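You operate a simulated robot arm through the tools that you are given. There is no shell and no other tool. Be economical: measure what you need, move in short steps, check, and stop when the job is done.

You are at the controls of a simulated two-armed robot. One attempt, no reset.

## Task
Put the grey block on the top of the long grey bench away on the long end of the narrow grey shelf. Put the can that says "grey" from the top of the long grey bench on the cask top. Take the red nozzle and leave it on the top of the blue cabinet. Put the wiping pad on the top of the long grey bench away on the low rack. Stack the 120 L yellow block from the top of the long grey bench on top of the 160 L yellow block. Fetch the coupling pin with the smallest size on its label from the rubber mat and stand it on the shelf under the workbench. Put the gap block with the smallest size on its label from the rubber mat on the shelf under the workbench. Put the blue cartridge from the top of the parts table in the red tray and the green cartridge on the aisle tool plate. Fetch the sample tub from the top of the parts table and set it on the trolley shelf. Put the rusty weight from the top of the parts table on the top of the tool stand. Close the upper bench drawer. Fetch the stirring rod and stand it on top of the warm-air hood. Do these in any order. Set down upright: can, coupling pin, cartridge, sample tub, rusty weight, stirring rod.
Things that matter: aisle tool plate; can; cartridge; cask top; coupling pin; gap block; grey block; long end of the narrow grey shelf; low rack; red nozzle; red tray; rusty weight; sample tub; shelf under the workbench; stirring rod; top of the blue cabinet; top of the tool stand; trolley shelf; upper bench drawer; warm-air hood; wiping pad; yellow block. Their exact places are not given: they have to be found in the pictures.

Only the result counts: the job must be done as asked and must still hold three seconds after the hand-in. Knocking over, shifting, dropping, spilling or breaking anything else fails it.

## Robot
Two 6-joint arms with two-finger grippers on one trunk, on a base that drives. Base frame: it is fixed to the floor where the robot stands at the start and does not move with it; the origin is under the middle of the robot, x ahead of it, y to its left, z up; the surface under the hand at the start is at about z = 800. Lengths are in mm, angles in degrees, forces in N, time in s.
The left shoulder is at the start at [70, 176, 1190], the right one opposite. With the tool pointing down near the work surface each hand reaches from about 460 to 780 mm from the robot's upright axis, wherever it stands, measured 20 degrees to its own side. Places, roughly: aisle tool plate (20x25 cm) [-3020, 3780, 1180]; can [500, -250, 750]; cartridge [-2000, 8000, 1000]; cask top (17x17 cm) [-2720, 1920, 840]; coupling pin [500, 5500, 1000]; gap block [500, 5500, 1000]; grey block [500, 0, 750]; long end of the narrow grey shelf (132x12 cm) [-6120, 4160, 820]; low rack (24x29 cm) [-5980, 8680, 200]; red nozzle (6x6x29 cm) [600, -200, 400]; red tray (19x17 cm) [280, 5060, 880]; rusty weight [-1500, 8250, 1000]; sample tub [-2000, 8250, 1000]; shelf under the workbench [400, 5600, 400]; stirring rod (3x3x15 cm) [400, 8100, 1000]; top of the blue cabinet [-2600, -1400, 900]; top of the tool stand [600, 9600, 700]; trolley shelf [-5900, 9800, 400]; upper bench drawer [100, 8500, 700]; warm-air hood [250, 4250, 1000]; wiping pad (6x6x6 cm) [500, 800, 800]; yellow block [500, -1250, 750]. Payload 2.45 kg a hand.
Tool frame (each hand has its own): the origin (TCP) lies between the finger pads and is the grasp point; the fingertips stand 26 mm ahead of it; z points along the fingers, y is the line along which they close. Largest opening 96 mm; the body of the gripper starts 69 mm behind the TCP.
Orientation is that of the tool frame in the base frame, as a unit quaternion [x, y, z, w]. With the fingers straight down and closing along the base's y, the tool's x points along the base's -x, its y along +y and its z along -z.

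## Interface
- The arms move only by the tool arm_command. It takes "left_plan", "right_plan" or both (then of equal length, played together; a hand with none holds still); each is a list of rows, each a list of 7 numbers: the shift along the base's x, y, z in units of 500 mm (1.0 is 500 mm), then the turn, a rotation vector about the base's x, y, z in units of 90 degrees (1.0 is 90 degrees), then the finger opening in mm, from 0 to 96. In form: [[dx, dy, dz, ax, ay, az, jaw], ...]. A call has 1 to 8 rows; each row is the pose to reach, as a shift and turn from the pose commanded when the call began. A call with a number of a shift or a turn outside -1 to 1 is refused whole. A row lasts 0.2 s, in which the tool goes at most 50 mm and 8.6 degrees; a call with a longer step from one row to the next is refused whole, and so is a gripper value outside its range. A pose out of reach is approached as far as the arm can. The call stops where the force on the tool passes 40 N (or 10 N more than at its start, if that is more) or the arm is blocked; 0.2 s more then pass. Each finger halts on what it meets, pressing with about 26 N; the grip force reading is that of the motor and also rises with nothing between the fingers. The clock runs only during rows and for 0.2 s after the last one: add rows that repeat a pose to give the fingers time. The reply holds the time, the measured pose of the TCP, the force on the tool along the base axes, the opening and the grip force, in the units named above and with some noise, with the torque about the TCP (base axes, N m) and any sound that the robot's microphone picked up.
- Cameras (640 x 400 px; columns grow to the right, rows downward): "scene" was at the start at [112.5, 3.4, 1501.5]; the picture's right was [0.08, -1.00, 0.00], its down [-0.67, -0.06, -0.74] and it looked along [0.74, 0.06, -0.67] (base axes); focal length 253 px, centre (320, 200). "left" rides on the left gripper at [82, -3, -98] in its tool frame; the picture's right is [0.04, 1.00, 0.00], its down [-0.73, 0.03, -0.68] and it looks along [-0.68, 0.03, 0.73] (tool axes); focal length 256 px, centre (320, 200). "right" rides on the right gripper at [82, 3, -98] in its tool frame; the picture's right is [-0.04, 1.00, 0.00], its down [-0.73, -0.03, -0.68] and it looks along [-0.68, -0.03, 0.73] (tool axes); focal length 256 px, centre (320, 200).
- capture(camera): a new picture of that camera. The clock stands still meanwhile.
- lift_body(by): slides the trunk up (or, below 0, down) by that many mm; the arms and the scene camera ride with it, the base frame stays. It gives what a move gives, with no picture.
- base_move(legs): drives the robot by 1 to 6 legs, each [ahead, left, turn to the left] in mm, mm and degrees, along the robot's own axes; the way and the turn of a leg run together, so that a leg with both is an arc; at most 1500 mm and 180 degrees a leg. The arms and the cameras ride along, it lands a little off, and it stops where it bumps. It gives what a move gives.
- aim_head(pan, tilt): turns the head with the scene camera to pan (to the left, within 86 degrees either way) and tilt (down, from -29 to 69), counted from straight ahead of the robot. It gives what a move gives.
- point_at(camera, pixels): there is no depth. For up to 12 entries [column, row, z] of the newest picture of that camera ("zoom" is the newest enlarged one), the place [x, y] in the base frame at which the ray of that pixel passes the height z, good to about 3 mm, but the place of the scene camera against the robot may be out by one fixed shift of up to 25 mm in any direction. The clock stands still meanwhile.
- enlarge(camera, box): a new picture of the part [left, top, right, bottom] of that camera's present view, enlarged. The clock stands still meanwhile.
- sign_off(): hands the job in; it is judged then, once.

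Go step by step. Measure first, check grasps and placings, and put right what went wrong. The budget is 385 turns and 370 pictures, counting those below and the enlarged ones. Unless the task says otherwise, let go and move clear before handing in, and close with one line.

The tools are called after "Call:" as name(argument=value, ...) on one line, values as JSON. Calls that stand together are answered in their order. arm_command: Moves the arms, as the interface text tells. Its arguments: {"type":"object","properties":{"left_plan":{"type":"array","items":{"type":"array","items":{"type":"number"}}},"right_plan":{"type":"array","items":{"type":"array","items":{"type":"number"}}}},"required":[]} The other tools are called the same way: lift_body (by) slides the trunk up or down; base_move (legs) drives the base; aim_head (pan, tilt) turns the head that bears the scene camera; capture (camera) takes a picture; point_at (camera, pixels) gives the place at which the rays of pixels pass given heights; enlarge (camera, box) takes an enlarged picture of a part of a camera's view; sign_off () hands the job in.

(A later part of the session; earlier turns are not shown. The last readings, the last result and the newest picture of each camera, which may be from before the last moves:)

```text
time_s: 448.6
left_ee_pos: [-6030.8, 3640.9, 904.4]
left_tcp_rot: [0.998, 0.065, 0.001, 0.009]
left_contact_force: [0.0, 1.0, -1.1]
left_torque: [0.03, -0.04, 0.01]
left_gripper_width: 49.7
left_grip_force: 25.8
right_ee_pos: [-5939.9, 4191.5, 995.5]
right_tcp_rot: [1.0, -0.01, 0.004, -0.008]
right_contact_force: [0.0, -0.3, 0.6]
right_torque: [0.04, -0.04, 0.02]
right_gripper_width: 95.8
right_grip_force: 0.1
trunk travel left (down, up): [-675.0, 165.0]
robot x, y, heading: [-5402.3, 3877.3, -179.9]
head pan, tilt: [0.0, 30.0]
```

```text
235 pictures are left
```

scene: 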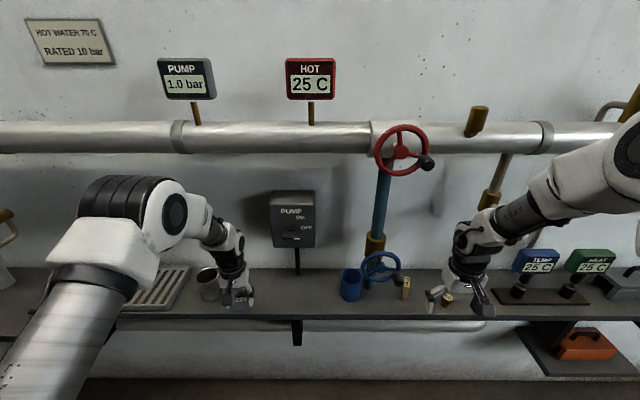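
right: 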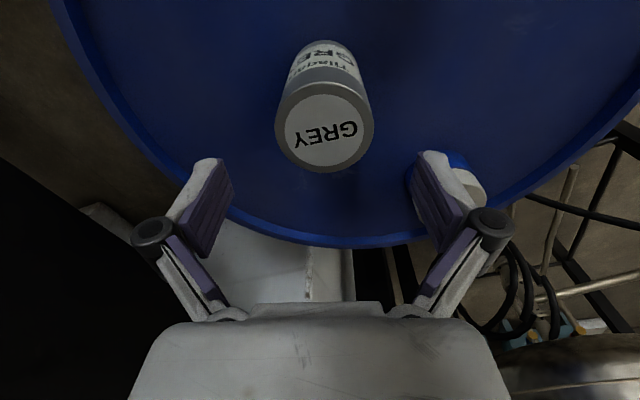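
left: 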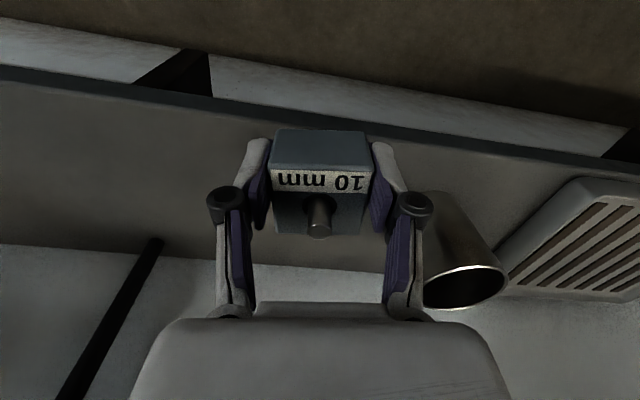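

Call:
point_at(camera="left", pixels=[[465, 287, 890], [425, 300, 890], [440, 200, 820], [30, 95, 820], [200, 117, 820], [100, 248, 820], [158, 240, 820]])

```text
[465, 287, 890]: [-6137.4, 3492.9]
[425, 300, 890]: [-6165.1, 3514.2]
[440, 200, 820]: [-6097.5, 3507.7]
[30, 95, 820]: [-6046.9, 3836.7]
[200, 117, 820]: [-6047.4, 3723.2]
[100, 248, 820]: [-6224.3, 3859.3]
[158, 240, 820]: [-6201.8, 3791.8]
```

Call:
arm_command(left_plan=[[-0.08, 0.02, 0, 0, 0, 0, 30], [-0.16, 0.02, 0, 0, 0, 0, 30], [-0.168, 0.02, -0.06, 0, 0, 0, 30], [-0.168, 0.02, -0.08, 0, 0, 0, 30], [-0.168, 0.02, -0.09, 0, 0, 0, 30], [-0.168, 0.02, -0.1, 0, 0, 0, 30], [-0.168, 0.02, -0.11, 0, 0, 0, 30]])

Call:
capture(camera="left")

```text
time_s: 450.2
left_ee_pos: [-6117.8, 3650.0, 851.1]
left_tcp_rot: [0.998, 0.064, -0.003, 0.009]
left_contact_force: [-0.3, 0.3, 13.6]
left_torque: [0.0, 0.51, 0.06]
left_gripper_width: 49.8
left_grip_force: 25.9
right_ee_pos: [-5936.7, 4191.6, 996.9]
right_tcp_rot: [1.0, -0.009, 0.002, -0.009]
right_contact_force: [-0.6, -0.8, 0.0]
right_torque: [-0.04, 0.01, 0.02]
right_gripper_width: 95.9
right_grip_force: 0.0
trunk travel left (down, up): [-675.0, 165.0]
robot x, y, heading: [-5402.8, 3877.3, -179.6]
head pan, tilt: [0.0, 30.0]
```

```text
234 pictures are left
```

left: 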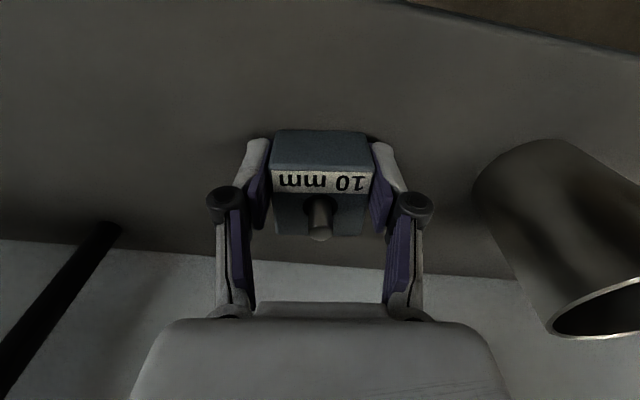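

Contact at z 851 (shelf at 820). Release and retreat upward and back.

Call:
arm_command(left_plan=[[0, 0, 0.006, 0, 0, 0, 48], [0, 0, 0.006, 0, 0, 0, 60], [0, 0, 0.006, 0, 0, 0, 70], [0, 0, 0.05, 0, 0, 0, 80], [0, 0, 0.13, 0, 0, 0, 90], [0.08, 0, 0.18, 0, 0, 0, 96], [0.17, 0, 0.2, 0, 0, 0, 96], [0.26, 0, 0.22, 0, 0, 0, 96]])

Call:
capture(camera="left")

```text
time_s: 452.0
left_ee_pos: [-5987.3, 3648.0, 962.0]
left_tcp_rot: [0.998, 0.064, 0.0, 0.009]
left_contact_force: [0.4, 0.3, -0.4]
left_torque: [0.0, 0.04, -0.03]
left_gripper_width: 96.1
left_grip_force: 0.1
right_ee_pos: [-5937.1, 4192.0, 997.0]
right_tcp_rot: [1.0, -0.01, 0.002, -0.009]
right_contact_force: [-0.7, -0.3, 0.1]
right_torque: [0.02, 0.02, 0.01]
right_gripper_width: 96.0
right_grip_force: 0.1
trunk travel left (down, up): [-675.0, 165.0]
robot x, y, heading: [-5402.9, 3879.3, -179.6]
head pan, tilt: [0.0, 30.0]
```

```text
233 pictures are left
```

left: 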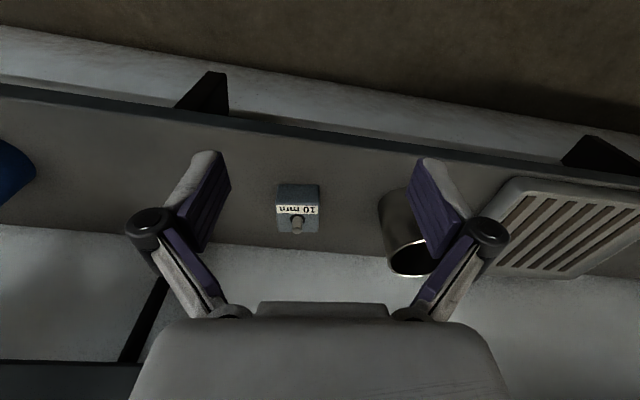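

Block placed on the shelf. Now return south and east to the bench for the wiping pad.

Call:
base_move(legs=[[55, 0, -0.4], [-110, 0, 0], [0, 1500, 0], [0, 1500, 0], [0, 1500, 0]])

```text
time_s: 474.9
left_ee_pos: [-5743.0, -891.7, 960.3]
left_tcp_rot: [0.996, 0.087, 0.001, 0.01]
left_contact_force: [-0.3, -0.6, 0.0]
left_torque: [0.0, -0.01, -0.01]
left_gripper_width: 96.2
left_grip_force: 0.0
right_ee_pos: [-5716.3, -344.7, 996.8]
right_tcp_rot: [1.0, 0.014, 0.003, -0.008]
right_contact_force: [-0.1, -0.3, -0.1]
right_torque: [-0.02, -0.01, -0.03]
right_gripper_width: 96.0
right_grip_force: 0.0
trunk travel left (down, up): [-675.0, 165.0]
robot x, y, heading: [-5163.4, -632.5, -176.8]
head pan, tilt: [0.0, 30.0]
```

Call:
base_move(legs=[[0, 190, -3.2], [-1500, 0, 0], [-400, 0, 0], [0, -200, 0], [-1500, 0, 0], [-1100, 0, 0]])

```text
time_s: 499.0
left_ee_pos: [-1246.7, -872.4, 960.2]
left_tcp_rot: [0.998, 0.063, 0.001, 0.01]
left_contact_force: [-0.2, -0.7, 0.3]
left_torque: [0.02, -0.01, 0.02]
left_gripper_width: 96.0
left_grip_force: 0.0
right_ee_pos: [-1195.6, -329.0, 996.4]
right_tcp_rot: [1.0, -0.011, 0.004, -0.009]
right_contact_force: [0.4, 0.3, 0.6]
right_torque: [0.0, 0.02, -0.03]
right_gripper_width: 96.0
right_grip_force: 0.1
trunk travel left (down, up): [-675.0, 165.0]
robot x, y, heading: [-658.1, -642.4, -179.8]
head pan, tilt: [0.0, 30.0]
```

Call:
base_move(legs=[[0, 0, -90], [0, 0, -90], [0, 1260, 0]])

Call:
arm_command(left_plan=[[0, 0, 0.08, 0, 0, 0, 96], [0, 0, 0.16, 0, 0, 0, 96], [0, 0, 0.24, 0, 0, 0, 96], [0, 0, 0.32, 0, 0, 0, 96], [0, 0, 0.38, 0, 0, 0, 96]])

Call:
capture(camera="scene")

```text
time_s: 512.9
left_ee_pos: [-106.4, 850.2, 961.3]
left_tcp_rot: [-0.074, 0.997, 0.01, 0.0]
left_contact_force: [0.3, 0.1, -0.4]
left_torque: [-0.02, 0.0, 0.02]
left_gripper_width: 96.4
left_grip_force: 0.1
right_ee_pos: [-145.2, 303.5, 996.0]
right_tcp_rot: [0.0, 1.0, -0.008, -0.003]
right_contact_force: [-0.9, -0.2, 0.0]
right_torque: [-0.03, 0.0, -0.05]
right_gripper_width: 96.1
right_grip_force: 0.1
trunk travel left (down, up): [-675.0, 165.0]
robot x, y, heading: [-691.8, 606.4, 1.3]
head pan, tilt: [0.0, 30.0]
```

```text
time_s: 514.1
left_ee_pos: [-103.3, 848.6, 1150.7]
left_tcp_rot: [-0.074, 0.997, 0.01, 0.0]
left_contact_force: [0.5, -0.6, 1.1]
left_torque: [0.03, -0.02, 0.0]
left_gripper_width: 95.9
left_grip_force: 0.0
right_ee_pos: [-144.9, 304.1, 996.0]
right_tcp_rot: [-0.001, 1.0, -0.008, -0.002]
right_contact_force: [-0.3, -0.4, -0.2]
right_torque: [0.0, 0.02, 0.01]
right_gripper_width: 96.2
right_grip_force: 0.0
trunk travel left (down, up): [-675.0, 165.0]
robot x, y, heading: [-692.2, 606.0, 1.4]
head pan, tilt: [0.0, 30.0]
```

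```text
232 pictures are left
```

scene: 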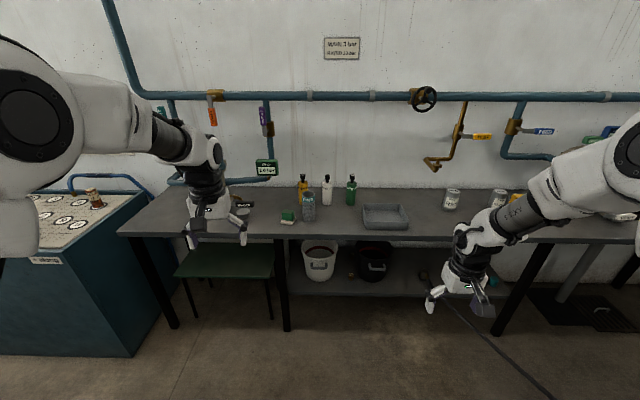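

Call:
base_move(legs=[[520, 0, -1.3]])

Call:
capture(camera="left")

```text
time_s: 517.1
left_ee_pos: [412.3, 836.9, 1152.5]
left_tcp_rot: [-0.059, 0.998, 0.009, -0.001]
left_contact_force: [0.5, -0.3, -0.5]
left_torque: [-0.01, -0.02, 0.02]
left_gripper_width: 95.9
left_grip_force: 0.1
right_ee_pos: [355.5, 292.7, 996.0]
right_tcp_rot: [0.015, 1.0, -0.008, -0.002]
right_contact_force: [0.6, 0.3, -0.3]
right_torque: [-0.01, 0.0, 0.01]
right_gripper_width: 95.9
right_grip_force: 0.0
trunk travel left (down, up): [-675.0, 165.0]
robot x, y, heading: [-178.5, 612.4, -0.1]
head pan, tilt: [0.0, 30.0]
```

```text
231 pictures are left
```

left: 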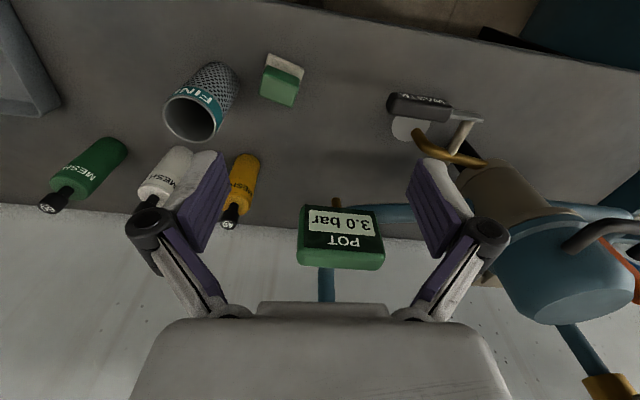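

Call:
enlarge(camera="left", box=[230, 30, 340, 130])

Call:
point_at(camera="left", pixels=[[264, 70, 860], [301, 80, 860], [295, 106, 860], [261, 95, 860], [268, 53, 800], [304, 64, 800], [215, 90, 800]])

```text
4.00 times, centred on (285, 80) of left
```

zoom: 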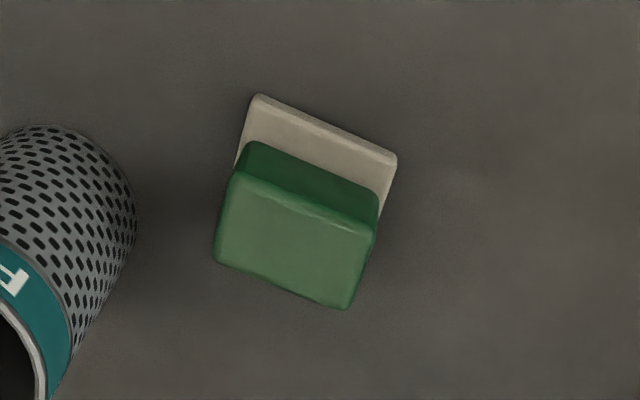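

```text
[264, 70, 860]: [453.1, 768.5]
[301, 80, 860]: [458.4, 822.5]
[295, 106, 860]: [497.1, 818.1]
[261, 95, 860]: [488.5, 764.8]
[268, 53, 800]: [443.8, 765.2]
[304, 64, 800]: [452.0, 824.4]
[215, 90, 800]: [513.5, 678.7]
```

Pad centred at (475,793.5), green grip ~55 wide, yaw −5.6°. Move above with jaws at 80.

Call:
arm_command(left_plan=[[0.04, -0.03, -0.06, 0, 0, -0.05, 90], [0.08, -0.06, -0.12, 0, 0, -0.1, 80], [0.126, -0.087, -0.17, 0, 0, -0.138, 80], [0.126, -0.087, -0.26, 0, 0, -0.138, 80], [0.126, -0.087, -0.35, 0, 0, -0.138, 80], [0.126, -0.087, -0.42, 0, 0, -0.138, 80]])

Call:
capture(camera="left")

```text
time_s: 518.5
left_ee_pos: [476.0, 794.8, 937.9]
left_tcp_rot: [0.049, 0.999, 0.01, 0.001]
left_contact_force: [-0.5, -0.8, -1.1]
left_torque: [-0.02, 0.05, -0.01]
left_gripper_width: 79.8
left_grip_force: 0.0
right_ee_pos: [357.3, 293.7, 996.4]
right_tcp_rot: [0.014, 1.0, -0.008, -0.004]
right_contact_force: [-0.3, 0.0, 0.3]
right_torque: [0.0, 0.03, 0.01]
right_gripper_width: 96.0
right_grip_force: 0.1
trunk travel left (down, up): [-675.0, 165.0]
robot x, y, heading: [-177.8, 611.7, -0.3]
head pan, tilt: [0.0, 30.0]
```

```text
229 pictures are left
```

left: 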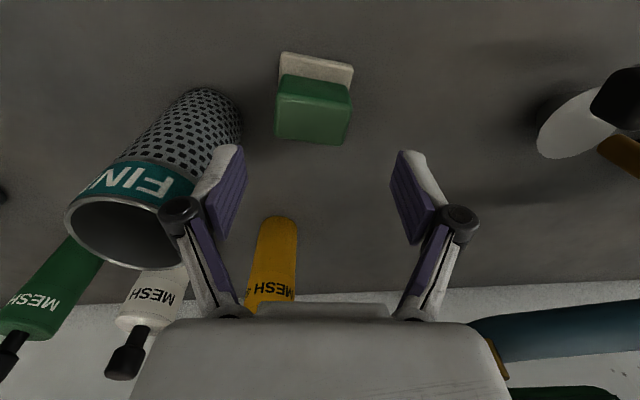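

Call:
point_at(camera="left", pixels=[[241, 125, 800], [205, 92, 800], [200, 195, 900], [200, 195, 920], [75, 215, 900], [75, 215, 920], [277, 95, 835], [351, 100, 835], [278, 138, 835], [345, 143, 835], [280, 58, 800], [352, 68, 800]])

```text
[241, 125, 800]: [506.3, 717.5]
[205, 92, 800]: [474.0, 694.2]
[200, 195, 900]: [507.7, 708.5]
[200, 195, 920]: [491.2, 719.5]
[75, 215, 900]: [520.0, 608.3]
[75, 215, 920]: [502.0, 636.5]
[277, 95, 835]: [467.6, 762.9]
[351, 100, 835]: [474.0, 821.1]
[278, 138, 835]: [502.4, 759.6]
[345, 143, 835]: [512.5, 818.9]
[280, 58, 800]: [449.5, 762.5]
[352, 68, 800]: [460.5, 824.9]
```

Call:
arm_command(left_plan=[[0.002, -0.004, -0.08, 0, 0, 0, 80], [0.002, -0.004, -0.16, 0, 0, 0, 80], [0.002, -0.004, -0.196, 0, 0, 0, 80], [0.002, -0.004, -0.196, 0, 0, 0, 35], [0.002, -0.004, -0.196, 0, 0, 0, 35], [0.002, -0.004, -0.12, 0, 0, 0, 35], [0.0, 0, -0.04, 0, 0, 0, 35]])

Call:
capture(camera="left")

```text
time_s: 520.1
left_ee_pos: [473.8, 792.7, 922.1]
left_tcp_rot: [0.05, 0.999, 0.009, 0.0]
left_contact_force: [0.2, -0.1, -1.2]
left_torque: [-0.03, -0.01, 0.01]
left_gripper_width: 58.1
left_grip_force: 26.0
right_ee_pos: [353.9, 292.9, 995.0]
right_tcp_rot: [0.015, 1.0, -0.009, -0.003]
right_contact_force: [0.3, 0.2, 0.7]
right_torque: [0.0, -0.01, -0.01]
right_gripper_width: 95.9
right_grip_force: 0.1
trunk travel left (down, up): [-675.0, 165.0]
robot x, y, heading: [-179.6, 610.8, -0.4]
head pan, tilt: [0.0, 30.0]
```

```text
228 pictures are left
```

left: 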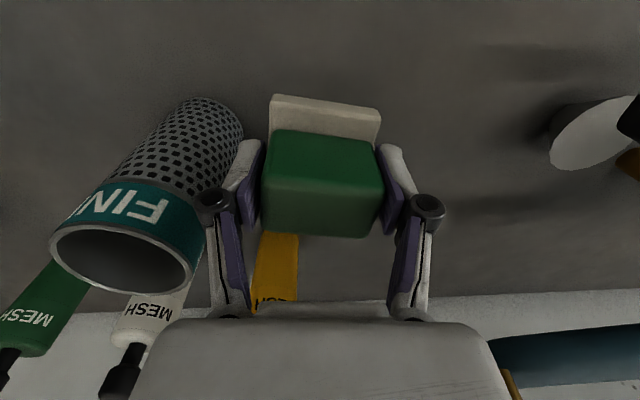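

Pad held. Raise it, back off and head north to the parts table.

Call:
arm_command(left_plan=[[0, 0, 0.09, 0, 0, 0, 35], [0, 0, 0.18, 0, 0, 0, 35], [0, 0, 0.27, 0, 0, 0, 35], [0, 0.0, 0.36, 0, 0, 0, 35], [0, 0.04, 0.44, 0, 0, 0, 35]])

Call:
base_move(legs=[[-850, 0, 0.4], [0, 1500, 0], [0, 1500, 0], [0, 1500, 0], [0, 1500, 0]])

Call:
aim_head(pan=80, tilt=20)

Call:
capture(camera="scene")

Call:
aim_head(pan=0, tilt=20)

Call:
capture(camera="scene")

```text
time_s: 521.3
left_ee_pos: [476.7, 817.8, 1147.5]
left_tcp_rot: [0.049, 0.999, 0.009, 0.0]
left_contact_force: [-0.2, 0.3, -0.4]
left_torque: [-0.01, -0.03, 0.02]
left_gripper_width: 58.3
left_grip_force: 26.5
right_ee_pos: [355.5, 294.5, 997.7]
right_tcp_rot: [0.015, 1.0, -0.008, -0.002]
right_contact_force: [0.5, 0.2, 0.6]
right_torque: [-0.01, -0.02, 0.05]
right_gripper_width: 95.8
right_grip_force: 0.0
trunk travel left (down, up): [-675.0, 165.0]
robot x, y, heading: [-182.7, 611.2, -0.1]
head pan, tilt: [0.0, 30.0]
```

```text
time_s: 553.7
left_ee_pos: [-653.1, 6832.0, 1146.5]
left_tcp_rot: [0.009, 1.0, 0.01, 0.001]
left_contact_force: [-0.4, 0.0, -2.3]
left_torque: [0.04, -0.04, 0.03]
left_gripper_width: 55.3
left_grip_force: 26.1
right_ee_pos: [-731.5, 6300.2, 996.7]
right_tcp_rot: [-0.026, 1.0, -0.009, -0.003]
right_contact_force: [-0.1, 0.5, 0.1]
right_torque: [0.0, -0.01, -0.03]
right_gripper_width: 96.0
right_grip_force: 0.1
trunk travel left (down, up): [-675.0, 165.0]
robot x, y, heading: [-1290.5, 6577.0, 4.1]
head pan, tilt: [0.0, 30.0]
```

```text
time_s: 555.3
left_ee_pos: [-653.5, 6831.7, 1147.9]
left_tcp_rot: [0.009, 1.0, 0.009, 0.001]
left_contact_force: [0.6, 0.4, -1.6]
left_torque: [0.01, -0.01, 0.03]
left_gripper_width: 55.2
left_grip_force: 25.9
right_ee_pos: [-730.9, 6301.7, 995.9]
right_tcp_rot: [-0.026, 1.0, -0.009, -0.004]
right_contact_force: [-0.8, -0.1, -0.3]
right_torque: [0.03, 0.01, 0.0]
right_gripper_width: 95.9
right_grip_force: 0.1
trunk travel left (down, up): [-675.0, 165.0]
robot x, y, heading: [-1289.1, 6573.2, 4.6]
head pan, tilt: [80.0, 20.0]
```

```text
227 pictures are left
```

scene: 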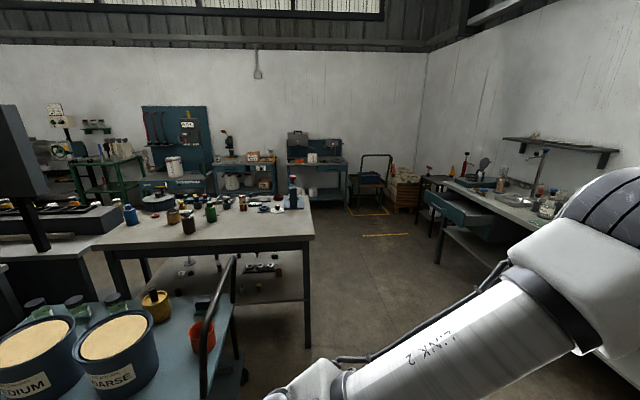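

```text
time_s: 556.8
left_ee_pos: [-653.6, 6832.3, 1146.0]
left_tcp_rot: [0.009, 1.0, 0.008, 0.001]
left_contact_force: [0.4, -0.3, -1.5]
left_torque: [-0.03, 0.03, 0.0]
left_gripper_width: 55.4
left_grip_force: 25.9
right_ee_pos: [-732.5, 6300.9, 995.3]
right_tcp_rot: [-0.027, 1.0, -0.009, -0.003]
right_contact_force: [-0.8, -0.2, 0.3]
right_torque: [0.02, 0.01, 0.02]
right_gripper_width: 95.9
right_grip_force: 0.1
trunk travel left (down, up): [-675.0, 165.0]
robot x, y, heading: [-1288.8, 6574.4, 4.2]
head pan, tilt: [0.0, 20.0]
```

```text
226 pictures are left
```

scene: 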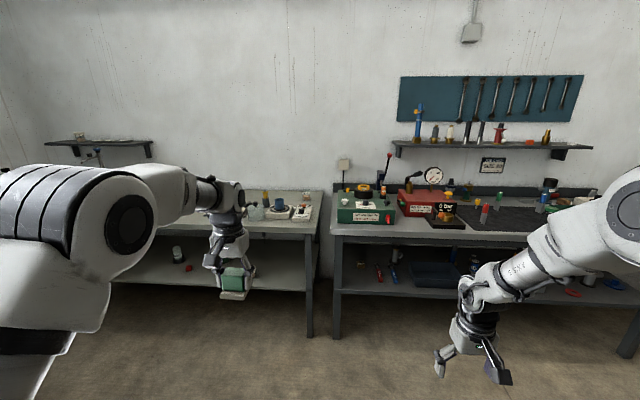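

Call:
aim_head(pan=86, tilt=25)

Call:
enlarge(camera="scene", box=[100, 110, 360, 270])

Call:
capture(camera="scene")

Call:
point_at(camera="scene", pixels=[[330, 215, 850], [340, 370, 0], [255, 250, 700]])

Call:
capture(camera="left")

```text
time_s: 558.4
left_ee_pos: [-653.6, 6832.4, 1147.3]
left_tcp_rot: [0.008, 1.0, 0.009, 0.001]
left_contact_force: [-0.3, 0.2, -0.5]
left_torque: [0.0, 0.01, 0.0]
left_gripper_width: 55.4
left_grip_force: 25.9
right_ee_pos: [-732.0, 6300.6, 996.2]
right_tcp_rot: [-0.027, 1.0, -0.009, -0.003]
right_contact_force: [0.2, -0.3, 0.0]
right_torque: [0.0, -0.03, -0.01]
right_gripper_width: 96.0
right_grip_force: 0.1
trunk travel left (down, up): [-675.0, 165.0]
robot x, y, heading: [-1290.8, 6571.1, 4.1]
head pan, tilt: [85.9, 25.0]
```

```text
2.46 times, centred on (230, 190) of scene
```

zoom: 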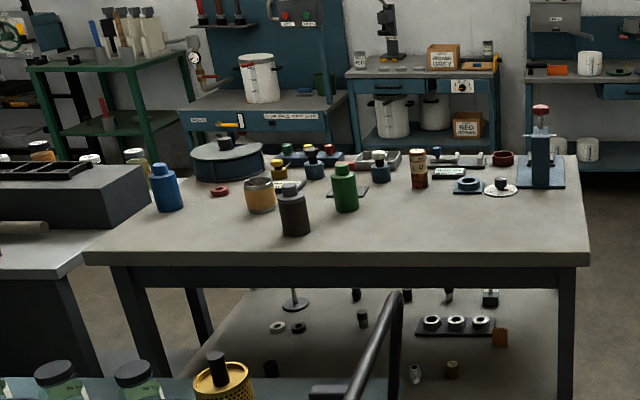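

```text
224 pictures are left
```

scene: 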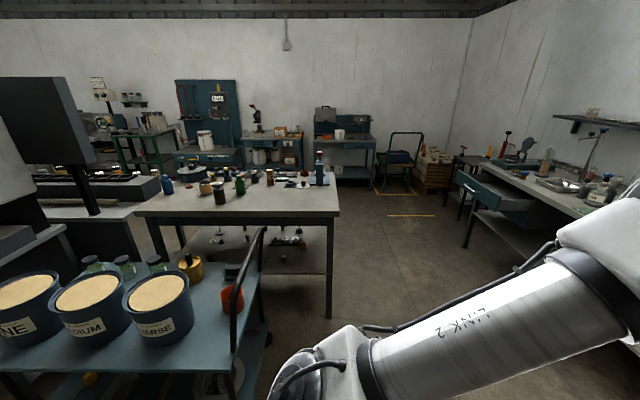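

```text
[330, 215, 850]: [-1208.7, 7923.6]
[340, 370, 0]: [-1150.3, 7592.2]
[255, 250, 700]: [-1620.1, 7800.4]
```

```text
223 pictures are left
```

left: 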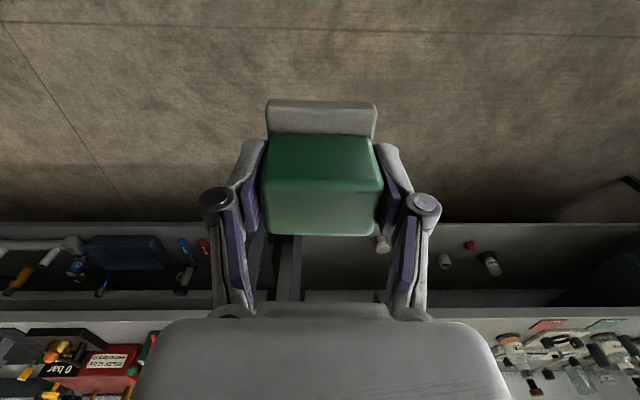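

Call:
point_at(camera="scene", pixels=[[168, 194, 860], [206, 193, 860], [220, 202, 860], [240, 194, 860], [270, 184, 860], [320, 184, 860], [295, 185, 860], [283, 182, 860], [137, 213, 850], [262, 228, 900], [255, 180, 860], [230, 184, 860]])

Call:
enlarge(camera="scene", box=[150, 150, 345, 225])

```text
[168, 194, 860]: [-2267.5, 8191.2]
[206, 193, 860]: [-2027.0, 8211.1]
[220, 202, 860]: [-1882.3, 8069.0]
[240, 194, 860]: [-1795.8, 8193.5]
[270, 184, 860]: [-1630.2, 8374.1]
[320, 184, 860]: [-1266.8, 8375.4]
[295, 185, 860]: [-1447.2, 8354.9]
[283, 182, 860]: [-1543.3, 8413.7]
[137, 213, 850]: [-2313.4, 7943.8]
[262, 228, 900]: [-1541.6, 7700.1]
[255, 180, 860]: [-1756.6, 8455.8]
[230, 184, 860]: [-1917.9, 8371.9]
```

```text
3.28 times, centred on (248, 188) of scene
```

zoom: 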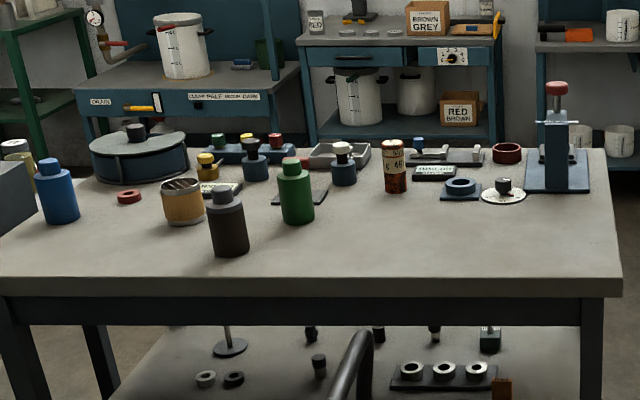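

Parts table map: blue cartridge (-2267,8191), tub (-2027,8211), black (-1882,8069), green (-1796,8193), rusty weight (-1630,8374). First deliver the pad: go west through the passage and look toward the low rack.

Call:
base_move(legs=[[0, -230, -4.2], [0, 0, 90], [0, 0, 90], [1500, 0, 0], [1400, 0, 0]])

Call:
aim_head(pan=-40, tilt=20)

Call:
capture(camera="scene")

```text
time_s: 577.8
left_ee_pos: [-3884.6, 5886.9, 1150.7]
left_tcp_rot: [1.0, 0.009, 0.007, 0.011]
left_contact_force: [-4.6, 8.6, -4.4]
left_torque: [-0.89, -0.4, 0.01]
left_gripper_width: 55.5
left_grip_force: 25.4
right_ee_pos: [-3830.1, 6421.0, 997.6]
right_tcp_rot: [0.999, 0.045, 0.0, -0.008]
right_contact_force: [-0.6, 1.8, -0.3]
right_torque: [-0.1, -0.03, -0.01]
right_gripper_width: 95.8
right_grip_force: 0.0
trunk travel left (down, up): [-675.0, 165.0]
robot x, y, heading: [-3266.2, 6167.4, -173.7]
head pan, tilt: [85.9, 25.0]
stopped in leg 5: the force on the tool passed its limit at 77 N (the readings are from after the stop); the commanded pose is now the measured one
```

```text
time_s: 579.9
left_ee_pos: [-3887.2, 5884.1, 1146.6]
left_tcp_rot: [1.0, 0.008, 0.008, 0.01]
left_contact_force: [5.7, -6.1, -1.1]
left_torque: [0.11, 0.11, -0.25]
left_gripper_width: 55.7
left_grip_force: 26.1
right_ee_pos: [-3833.3, 6419.2, 997.0]
right_tcp_rot: [0.999, 0.045, 0.002, -0.009]
right_contact_force: [0.5, -0.3, 0.1]
right_torque: [0.01, 0.0, 0.02]
right_gripper_width: 95.8
right_grip_force: 0.0
trunk travel left (down, up): [-675.0, 165.0]
robot x, y, heading: [-3265.6, 6163.1, -173.7]
head pan, tilt: [-40.0, 20.0]
```

```text
221 pictures are left
```

scene: 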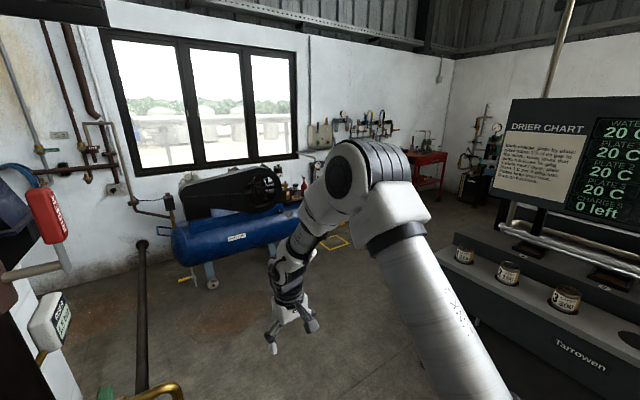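

Call:
base_move(legs=[[-120, 0, 0]])

Call:
aim_head(pan=15, tilt=20)

Call:
capture(camera="scene")

Call:
capture(camera="left")

```text
time_s: 581.1
left_ee_pos: [-3769.7, 5900.8, 1145.5]
left_tcp_rot: [1.0, 0.005, 0.008, 0.01]
left_contact_force: [0.1, -0.8, -0.7]
left_torque: [0.0, 0.03, -0.02]
left_gripper_width: 55.4
left_grip_force: 26.1
right_ee_pos: [-3714.6, 6434.8, 996.8]
right_tcp_rot: [0.999, 0.044, 0.004, -0.008]
right_contact_force: [0.1, 0.0, -1.1]
right_torque: [0.0, 0.0, -0.01]
right_gripper_width: 95.9
right_grip_force: 0.1
trunk travel left (down, up): [-675.0, 165.0]
robot x, y, heading: [-3145.7, 6179.8, -173.5]
head pan, tilt: [-40.0, 20.0]
```

```text
time_s: 582.4
left_ee_pos: [-3769.7, 5899.3, 1146.3]
left_tcp_rot: [1.0, 0.006, 0.008, 0.011]
left_contact_force: [-0.8, 0.5, -1.7]
left_torque: [-0.01, 0.01, -0.03]
left_gripper_width: 55.4
left_grip_force: 26.0
right_ee_pos: [-3713.1, 6433.9, 994.9]
right_tcp_rot: [0.999, 0.044, 0.002, -0.009]
right_contact_force: [0.4, -0.2, 0.5]
right_torque: [0.01, -0.02, -0.03]
right_gripper_width: 95.9
right_grip_force: 0.1
trunk travel left (down, up): [-675.0, 165.0]
robot x, y, heading: [-3149.4, 6179.1, -173.8]
head pan, tilt: [15.0, 20.0]
```

```text
220 pictures are left
```

scene: 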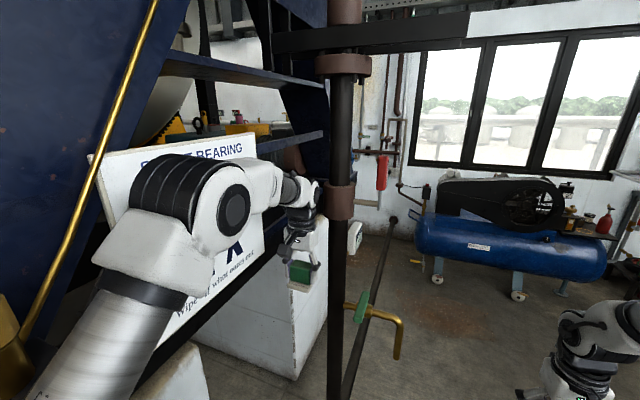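

```text
219 pictures are left
```

left: 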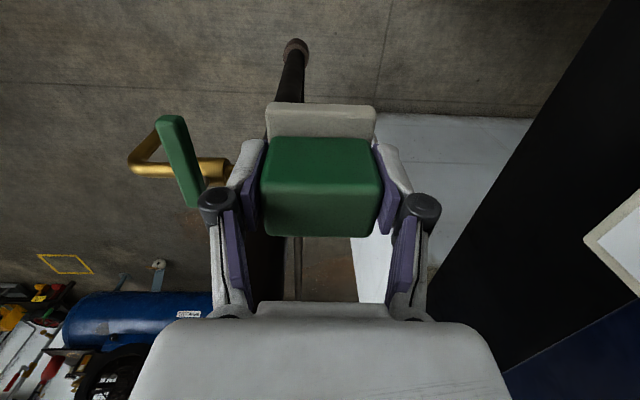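

It only touched the fixed pipe; pad still held. Shift north 270, straighten, and continue west, then turn north.

Call:
base_move(legs=[[0, -270, -6.3], [1450, 0, 0], [0, 0, -80]])

Call:
aim_head(pan=25, tilt=20)

Call:
capture(camera="scene")

```text
time_s: 594.6
left_ee_pos: [-4922.8, 7099.4, 1146.8]
left_tcp_rot: [0.723, -0.69, -0.001, 0.013]
left_contact_force: [0.2, -0.4, -1.0]
left_torque: [-0.05, 0.01, 0.01]
left_gripper_width: 55.8
left_grip_force: 25.5
right_ee_pos: [-4388.8, 7061.2, 996.5]
right_tcp_rot: [0.748, -0.663, 0.007, -0.005]
right_contact_force: [-0.5, 0.0, -0.5]
right_torque: [0.0, 0.02, 0.02]
right_gripper_width: 95.9
right_grip_force: 0.0
trunk travel left (down, up): [-675.0, 165.0]
robot x, y, heading: [-4624.7, 6486.3, 98.4]
head pan, tilt: [15.0, 20.0]
```

```text
time_s: 595.3
left_ee_pos: [-4922.9, 7098.4, 1145.7]
left_tcp_rot: [0.723, -0.691, -0.002, 0.013]
left_contact_force: [0.1, -0.6, -1.5]
left_torque: [-0.01, -0.01, 0.04]
left_gripper_width: 55.5
left_grip_force: 26.2
right_ee_pos: [-4386.7, 7060.9, 996.6]
right_tcp_rot: [0.748, -0.664, 0.008, -0.004]
right_contact_force: [-0.3, -0.4, 0.1]
right_torque: [-0.01, -0.03, 0.0]
right_gripper_width: 96.1
right_grip_force: 0.1
trunk travel left (down, up): [-675.0, 165.0]
robot x, y, heading: [-4621.4, 6488.2, 98.4]
head pan, tilt: [25.0, 20.0]
```

```text
218 pictures are left
```

scene: 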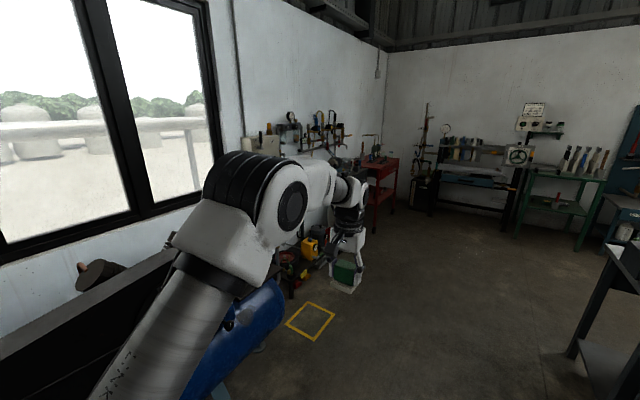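

Call:
base_move(legs=[[1300, -250, -8]])

Call:
aim_head(pan=60, tilt=30)

Call:
capture(camera="scene")

Call:
aim_head(pan=30, tilt=20)

Call:
capture(camera="scene")

```text
time_s: 602.1
left_ee_pos: [-4679.7, 8483.7, 1147.2]
left_tcp_rot: [-0.67, 0.742, 0.003, -0.014]
left_contact_force: [-0.4, 0.6, -1.6]
left_torque: [-0.01, 0.02, -0.01]
left_gripper_width: 55.7
left_grip_force: 25.7
right_ee_pos: [-4154.7, 8367.0, 996.5]
right_tcp_rot: [-0.696, 0.718, -0.008, 0.005]
right_contact_force: [-0.4, -0.7, 1.1]
right_torque: [0.0, 0.0, -0.01]
right_gripper_width: 96.0
right_grip_force: 0.1
trunk travel left (down, up): [-675.0, 165.0]
robot x, y, heading: [-4475.8, 7828.7, 90.0]
head pan, tilt: [25.0, 20.0]
```

```text
time_s: 603.1
left_ee_pos: [-4680.7, 8482.8, 1146.2]
left_tcp_rot: [-0.67, 0.742, 0.003, -0.013]
left_contact_force: [0.0, -0.1, -1.3]
left_torque: [0.0, 0.02, 0.02]
left_gripper_width: 55.5
left_grip_force: 25.9
right_ee_pos: [-4154.8, 8367.1, 996.7]
right_tcp_rot: [-0.697, 0.717, -0.008, 0.005]
right_contact_force: [0.4, -0.2, -0.3]
right_torque: [-0.05, -0.02, 0.02]
right_gripper_width: 95.9
right_grip_force: 0.1
trunk travel left (down, up): [-675.0, 165.0]
robot x, y, heading: [-4471.6, 7833.8, 89.9]
head pan, tilt: [60.0, 30.0]
```

```text
217 pictures are left
```

scene: 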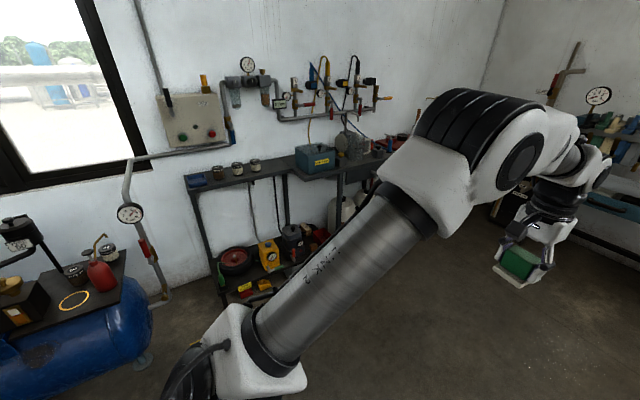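

```text
time_s: 604.1
left_ee_pos: [-4679.3, 8482.7, 1145.9]
left_tcp_rot: [-0.67, 0.742, 0.003, -0.013]
left_contact_force: [-0.1, -0.3, -1.8]
left_torque: [0.0, 0.04, 0.0]
left_gripper_width: 55.6
left_grip_force: 26.0
right_ee_pos: [-4154.3, 8367.7, 996.6]
right_tcp_rot: [-0.697, 0.717, -0.008, 0.004]
right_contact_force: [-0.5, 0.2, -0.3]
right_torque: [-0.03, -0.02, 0.0]
right_gripper_width: 95.9
right_grip_force: 0.1
trunk travel left (down, up): [-675.0, 165.0]
robot x, y, heading: [-4471.8, 7832.7, 89.9]
head pan, tilt: [30.0, 20.0]
```

```text
216 pictures are left
```

scene: 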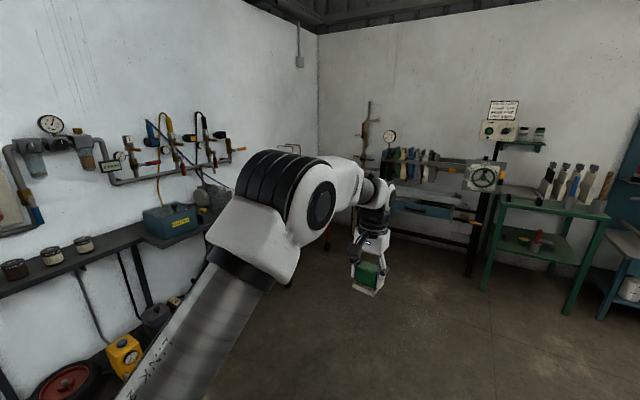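

Call:
base_move(legs=[[100, 0, 0], [0, 0, 90], [350, -450, 0]])

Call:
aim_head(pan=0, tilt=35)

Call:
capture(camera="scene")

```text
time_s: 611.7
left_ee_pos: [-5460.5, 8225.5, 1147.4]
left_tcp_rot: [0.997, -0.078, 0.008, 0.012]
left_contact_force: [0.0, -0.1, -0.7]
left_torque: [0.05, -0.03, 0.0]
left_gripper_width: 55.5
left_grip_force: 26.1
right_ee_pos: [-5315.9, 8743.0, 995.6]
right_tcp_rot: [0.999, -0.041, 0.003, -0.009]
right_contact_force: [-0.8, -0.7, -0.5]
right_torque: [-0.02, -0.05, 0.01]
right_gripper_width: 95.8
right_grip_force: 0.2
trunk travel left (down, up): [-675.0, 165.0]
robot x, y, heading: [-4799.0, 8400.5, 177.0]
head pan, tilt: [30.0, 20.0]
```

```text
time_s: 612.7
left_ee_pos: [-5460.3, 8226.1, 1146.8]
left_tcp_rot: [0.997, -0.079, 0.007, 0.011]
left_contact_force: [-0.3, -0.1, -1.1]
left_torque: [0.03, -0.07, 0.02]
left_gripper_width: 55.5
left_grip_force: 26.1
right_ee_pos: [-5315.2, 8742.8, 996.1]
right_tcp_rot: [0.999, -0.042, 0.004, -0.008]
right_contact_force: [0.0, 0.0, 0.3]
right_torque: [-0.07, 0.01, -0.01]
right_gripper_width: 95.8
right_grip_force: 0.0
trunk travel left (down, up): [-675.0, 165.0]
robot x, y, heading: [-4799.1, 8393.9, 176.6]
head pan, tilt: [0.0, 35.0]
```

```text
215 pictures are left
```

scene: 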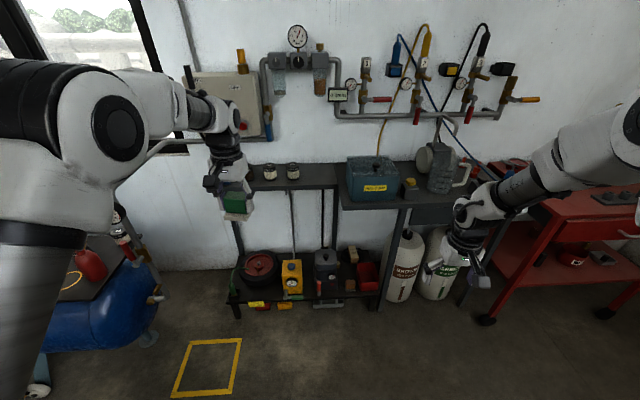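

Call:
enlarge(camera="scene", box=[200, 150, 400, 320])

Call:
point_at(camera="scene", pixels=[[340, 285, 200], [315, 305, 200], [235, 303, 200], [240, 317, 0], [380, 300, 200], [290, 187, 800], [245, 190, 800], [345, 205, 800], [318, 250, 200]])

```text
2.35 times, centred on (300, 235) of scene
```

zoom: 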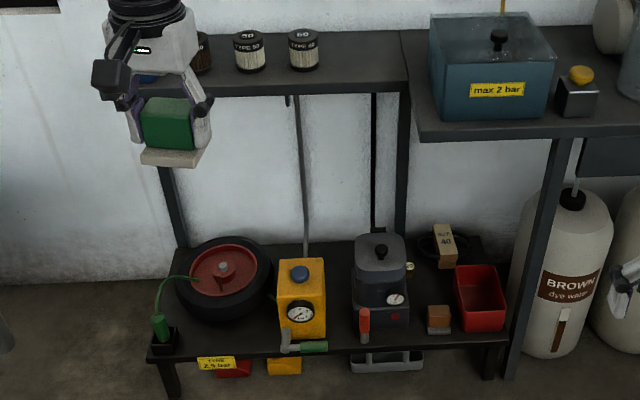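

```text
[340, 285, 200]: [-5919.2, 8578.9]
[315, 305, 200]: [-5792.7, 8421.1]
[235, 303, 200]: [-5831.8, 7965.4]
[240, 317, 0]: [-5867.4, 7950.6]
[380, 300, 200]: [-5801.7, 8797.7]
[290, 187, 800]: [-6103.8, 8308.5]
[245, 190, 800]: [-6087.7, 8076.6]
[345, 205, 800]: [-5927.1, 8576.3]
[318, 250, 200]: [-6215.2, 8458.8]
```

Call:
point_at(camera="scene", pixels=[[487, 320, 0], [540, 198, 800], [494, 270, 400], [600, 312, 0], [575, 270, 400], [520, 190, 800], [610, 235, 750], [395, 260, 400], [462, 305, 0]])

Call:
enlarge(camera="scene", box=[440, 140, 640, 340])

```text
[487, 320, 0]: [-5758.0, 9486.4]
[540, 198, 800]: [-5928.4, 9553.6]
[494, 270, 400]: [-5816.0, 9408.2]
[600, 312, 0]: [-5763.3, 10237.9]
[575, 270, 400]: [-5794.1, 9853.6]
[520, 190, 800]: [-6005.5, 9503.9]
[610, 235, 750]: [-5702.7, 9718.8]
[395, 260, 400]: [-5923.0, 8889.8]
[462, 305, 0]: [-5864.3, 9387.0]
```

```text
2.00 times, centred on (540, 240) of scene
```

zoom: 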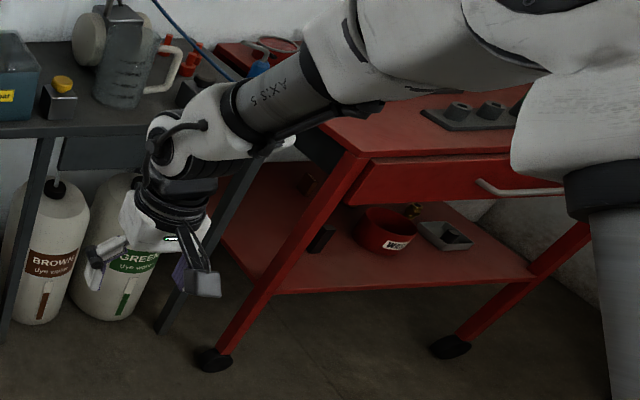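

The target cell on the low rack is under the deeper bench, near (-6010,8645). I'll raise the right hand clear, drive up short of the bench, lower the trunk, and use a 30° forward tilt with the left hand.

Call:
arm_command(right_plan=[[0, 0, 0.08, 0, 0, 0, 60], [0, 0, 0.16, 0, 0, 0, 30], [0, 0, 0.24, 0, 0, 0, 10], [0, 0, 0.32, 0, 0, 0, 0], [0, 0, 0.4, 0, 0, 0, 0], [0, 0, 0.48, 0, 0, 0, 0], [0, 0, 0.56, 0, 0, 0, 0]])

Call:
base_move(legs=[[0, -440, 3.4], [310, 0, 0]])

Call:
lift_body(by=-400)

Call:
aim_head(pan=10, tilt=35)

Call:
capture(camera="scene")

```text
time_s: 614.3
left_ee_pos: [-5459.4, 8226.4, 1146.8]
left_tcp_rot: [0.997, -0.079, 0.007, 0.012]
left_contact_force: [-0.5, -0.4, -1.2]
left_torque: [-0.01, 0.01, 0.01]
left_gripper_width: 55.3
left_grip_force: 26.1
right_ee_pos: [-5272.3, 8767.1, 1245.5]
right_tcp_rot: [0.997, -0.072, -0.003, -0.017]
right_contact_force: [0.5, 0.7, 0.4]
right_torque: [0.01, 0.02, -0.01]
right_gripper_width: 0.0
right_grip_force: 26.0
right hand out of reach, approached as far as the arm can: row 2, 3, 4, 5, 6, 7
trunk travel left (down, up): [-675.0, 165.0]
robot x, y, heading: [-4799.8, 8397.7, 176.6]
head pan, tilt: [0.0, 35.0]
```

```text
time_s: 618.6
left_ee_pos: [-5734.9, 8617.2, 1147.7]
left_tcp_rot: [0.999, -0.046, 0.007, 0.012]
left_contact_force: [0.5, 0.1, -1.8]
left_torque: [0.0, 0.0, 0.04]
left_gripper_width: 55.7
left_grip_force: 26.0
right_ee_pos: [-5582.1, 9170.1, 1246.3]
right_tcp_rot: [0.999, -0.041, -0.004, -0.018]
right_contact_force: [-0.4, 1.5, 0.1]
right_torque: [-0.01, 0.04, -0.03]
right_gripper_width: 0.0
right_grip_force: 25.6
trunk travel left (down, up): [-675.0, 165.0]
robot x, y, heading: [-5086.6, 8827.8, -179.5]
head pan, tilt: [0.0, 35.0]
```

```text
time_s: 622.4
left_ee_pos: [-5736.3, 8618.6, 746.1]
left_tcp_rot: [0.999, -0.046, 0.007, 0.012]
left_contact_force: [0.2, 0.2, -0.9]
left_torque: [0.0, 0.01, 0.0]
left_gripper_width: 55.6
left_grip_force: 26.0
right_ee_pos: [-5583.6, 9169.2, 845.3]
right_tcp_rot: [0.999, -0.041, -0.005, -0.017]
right_contact_force: [0.0, 0.0, -0.4]
right_torque: [0.01, 0.0, 0.02]
right_gripper_width: 0.3
right_grip_force: 26.0
trunk travel left (down, up): [-275.0, 565.0]
robot x, y, heading: [-5089.3, 8831.7, -179.7]
head pan, tilt: [0.0, 35.0]
```

```text
time_s: 623.1
left_ee_pos: [-5734.6, 8617.8, 746.0]
left_tcp_rot: [0.999, -0.047, 0.007, 0.012]
left_contact_force: [0.0, -0.1, -0.9]
left_torque: [-0.03, 0.02, 0.03]
left_gripper_width: 55.5
left_grip_force: 26.9
right_ee_pos: [-5585.8, 9170.2, 844.8]
right_tcp_rot: [0.999, -0.041, -0.004, -0.018]
right_contact_force: [0.1, 0.4, -0.1]
right_torque: [0.0, 0.02, -0.01]
right_gripper_width: 0.1
right_grip_force: 25.7
trunk travel left (down, up): [-275.0, 565.0]
robot x, y, heading: [-5090.0, 8830.6, -179.6]
head pan, tilt: [10.0, 35.0]
```

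```text
212 pictures are left
```

scene: 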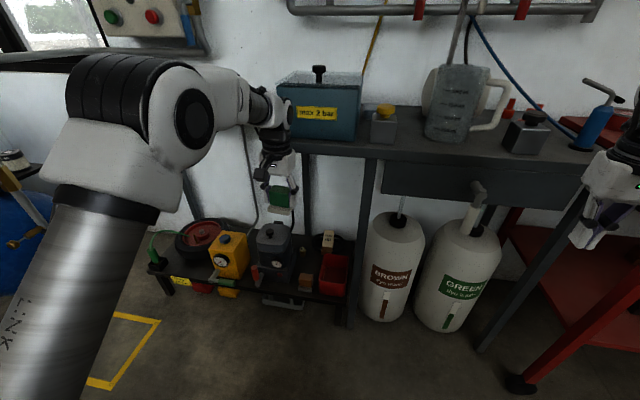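

Call:
capture(camera="left")

Call:
enlarge(camera="scene", box=[220, 180, 380, 320])

```text
211 pictures are left
```

left: 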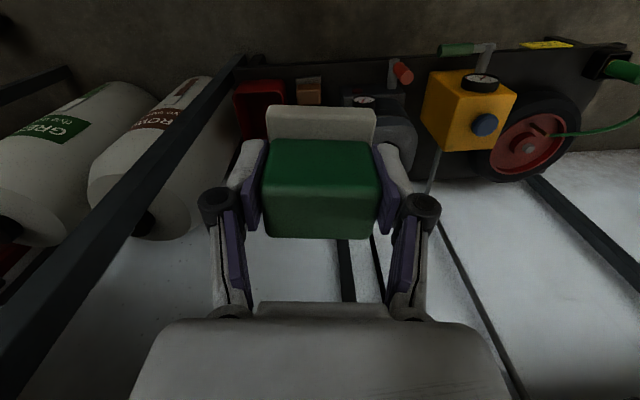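

```text
2.86 times, centred on (300, 250) of scene
```

zoom: 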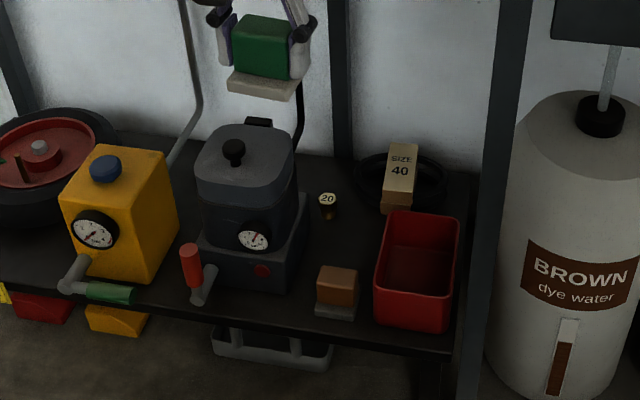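

Call:
capture(camera="scene")

Call:
point_at(camera="scene", pixels=[[308, 265, 200], [302.5, 257, 200], [299.5, 285, 200], [311.5, 289, 200], [320.5, 293, 200], [320.5, 260, 200], [293, 281, 200], [295, 270, 200], [352, 305, 200]])

Call:
point_at(camera="left", pixels=[[308, 78, 240], [297, 80, 240], [321, 78, 240], [262, 82, 280], [236, 82, 280], [285, 82, 280], [299, 104, 200], [240, 62, 200], [400, 58, 200]])

```text
209 pictures are left
```

scene: 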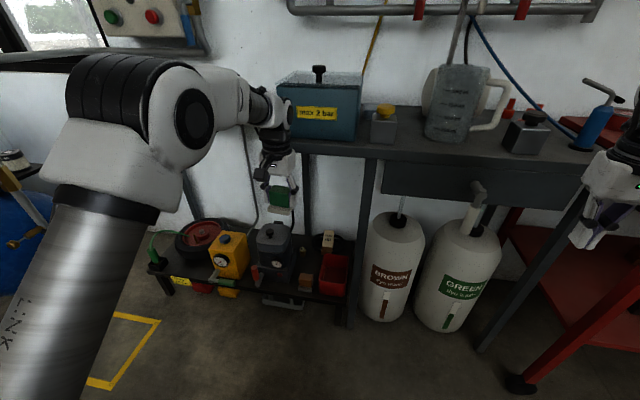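

```text
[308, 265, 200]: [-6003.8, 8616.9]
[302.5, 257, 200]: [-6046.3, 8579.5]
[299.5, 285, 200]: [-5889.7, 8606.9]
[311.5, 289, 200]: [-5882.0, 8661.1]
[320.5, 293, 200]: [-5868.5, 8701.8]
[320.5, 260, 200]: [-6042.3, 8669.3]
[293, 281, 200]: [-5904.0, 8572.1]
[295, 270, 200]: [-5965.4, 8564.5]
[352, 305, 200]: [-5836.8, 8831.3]
```

```text
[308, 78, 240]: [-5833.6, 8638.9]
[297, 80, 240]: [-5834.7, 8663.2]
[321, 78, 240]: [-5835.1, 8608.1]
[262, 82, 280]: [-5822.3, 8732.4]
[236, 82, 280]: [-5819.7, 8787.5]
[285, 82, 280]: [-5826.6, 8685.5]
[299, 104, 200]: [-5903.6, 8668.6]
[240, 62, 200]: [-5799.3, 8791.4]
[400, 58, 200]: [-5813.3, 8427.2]
```

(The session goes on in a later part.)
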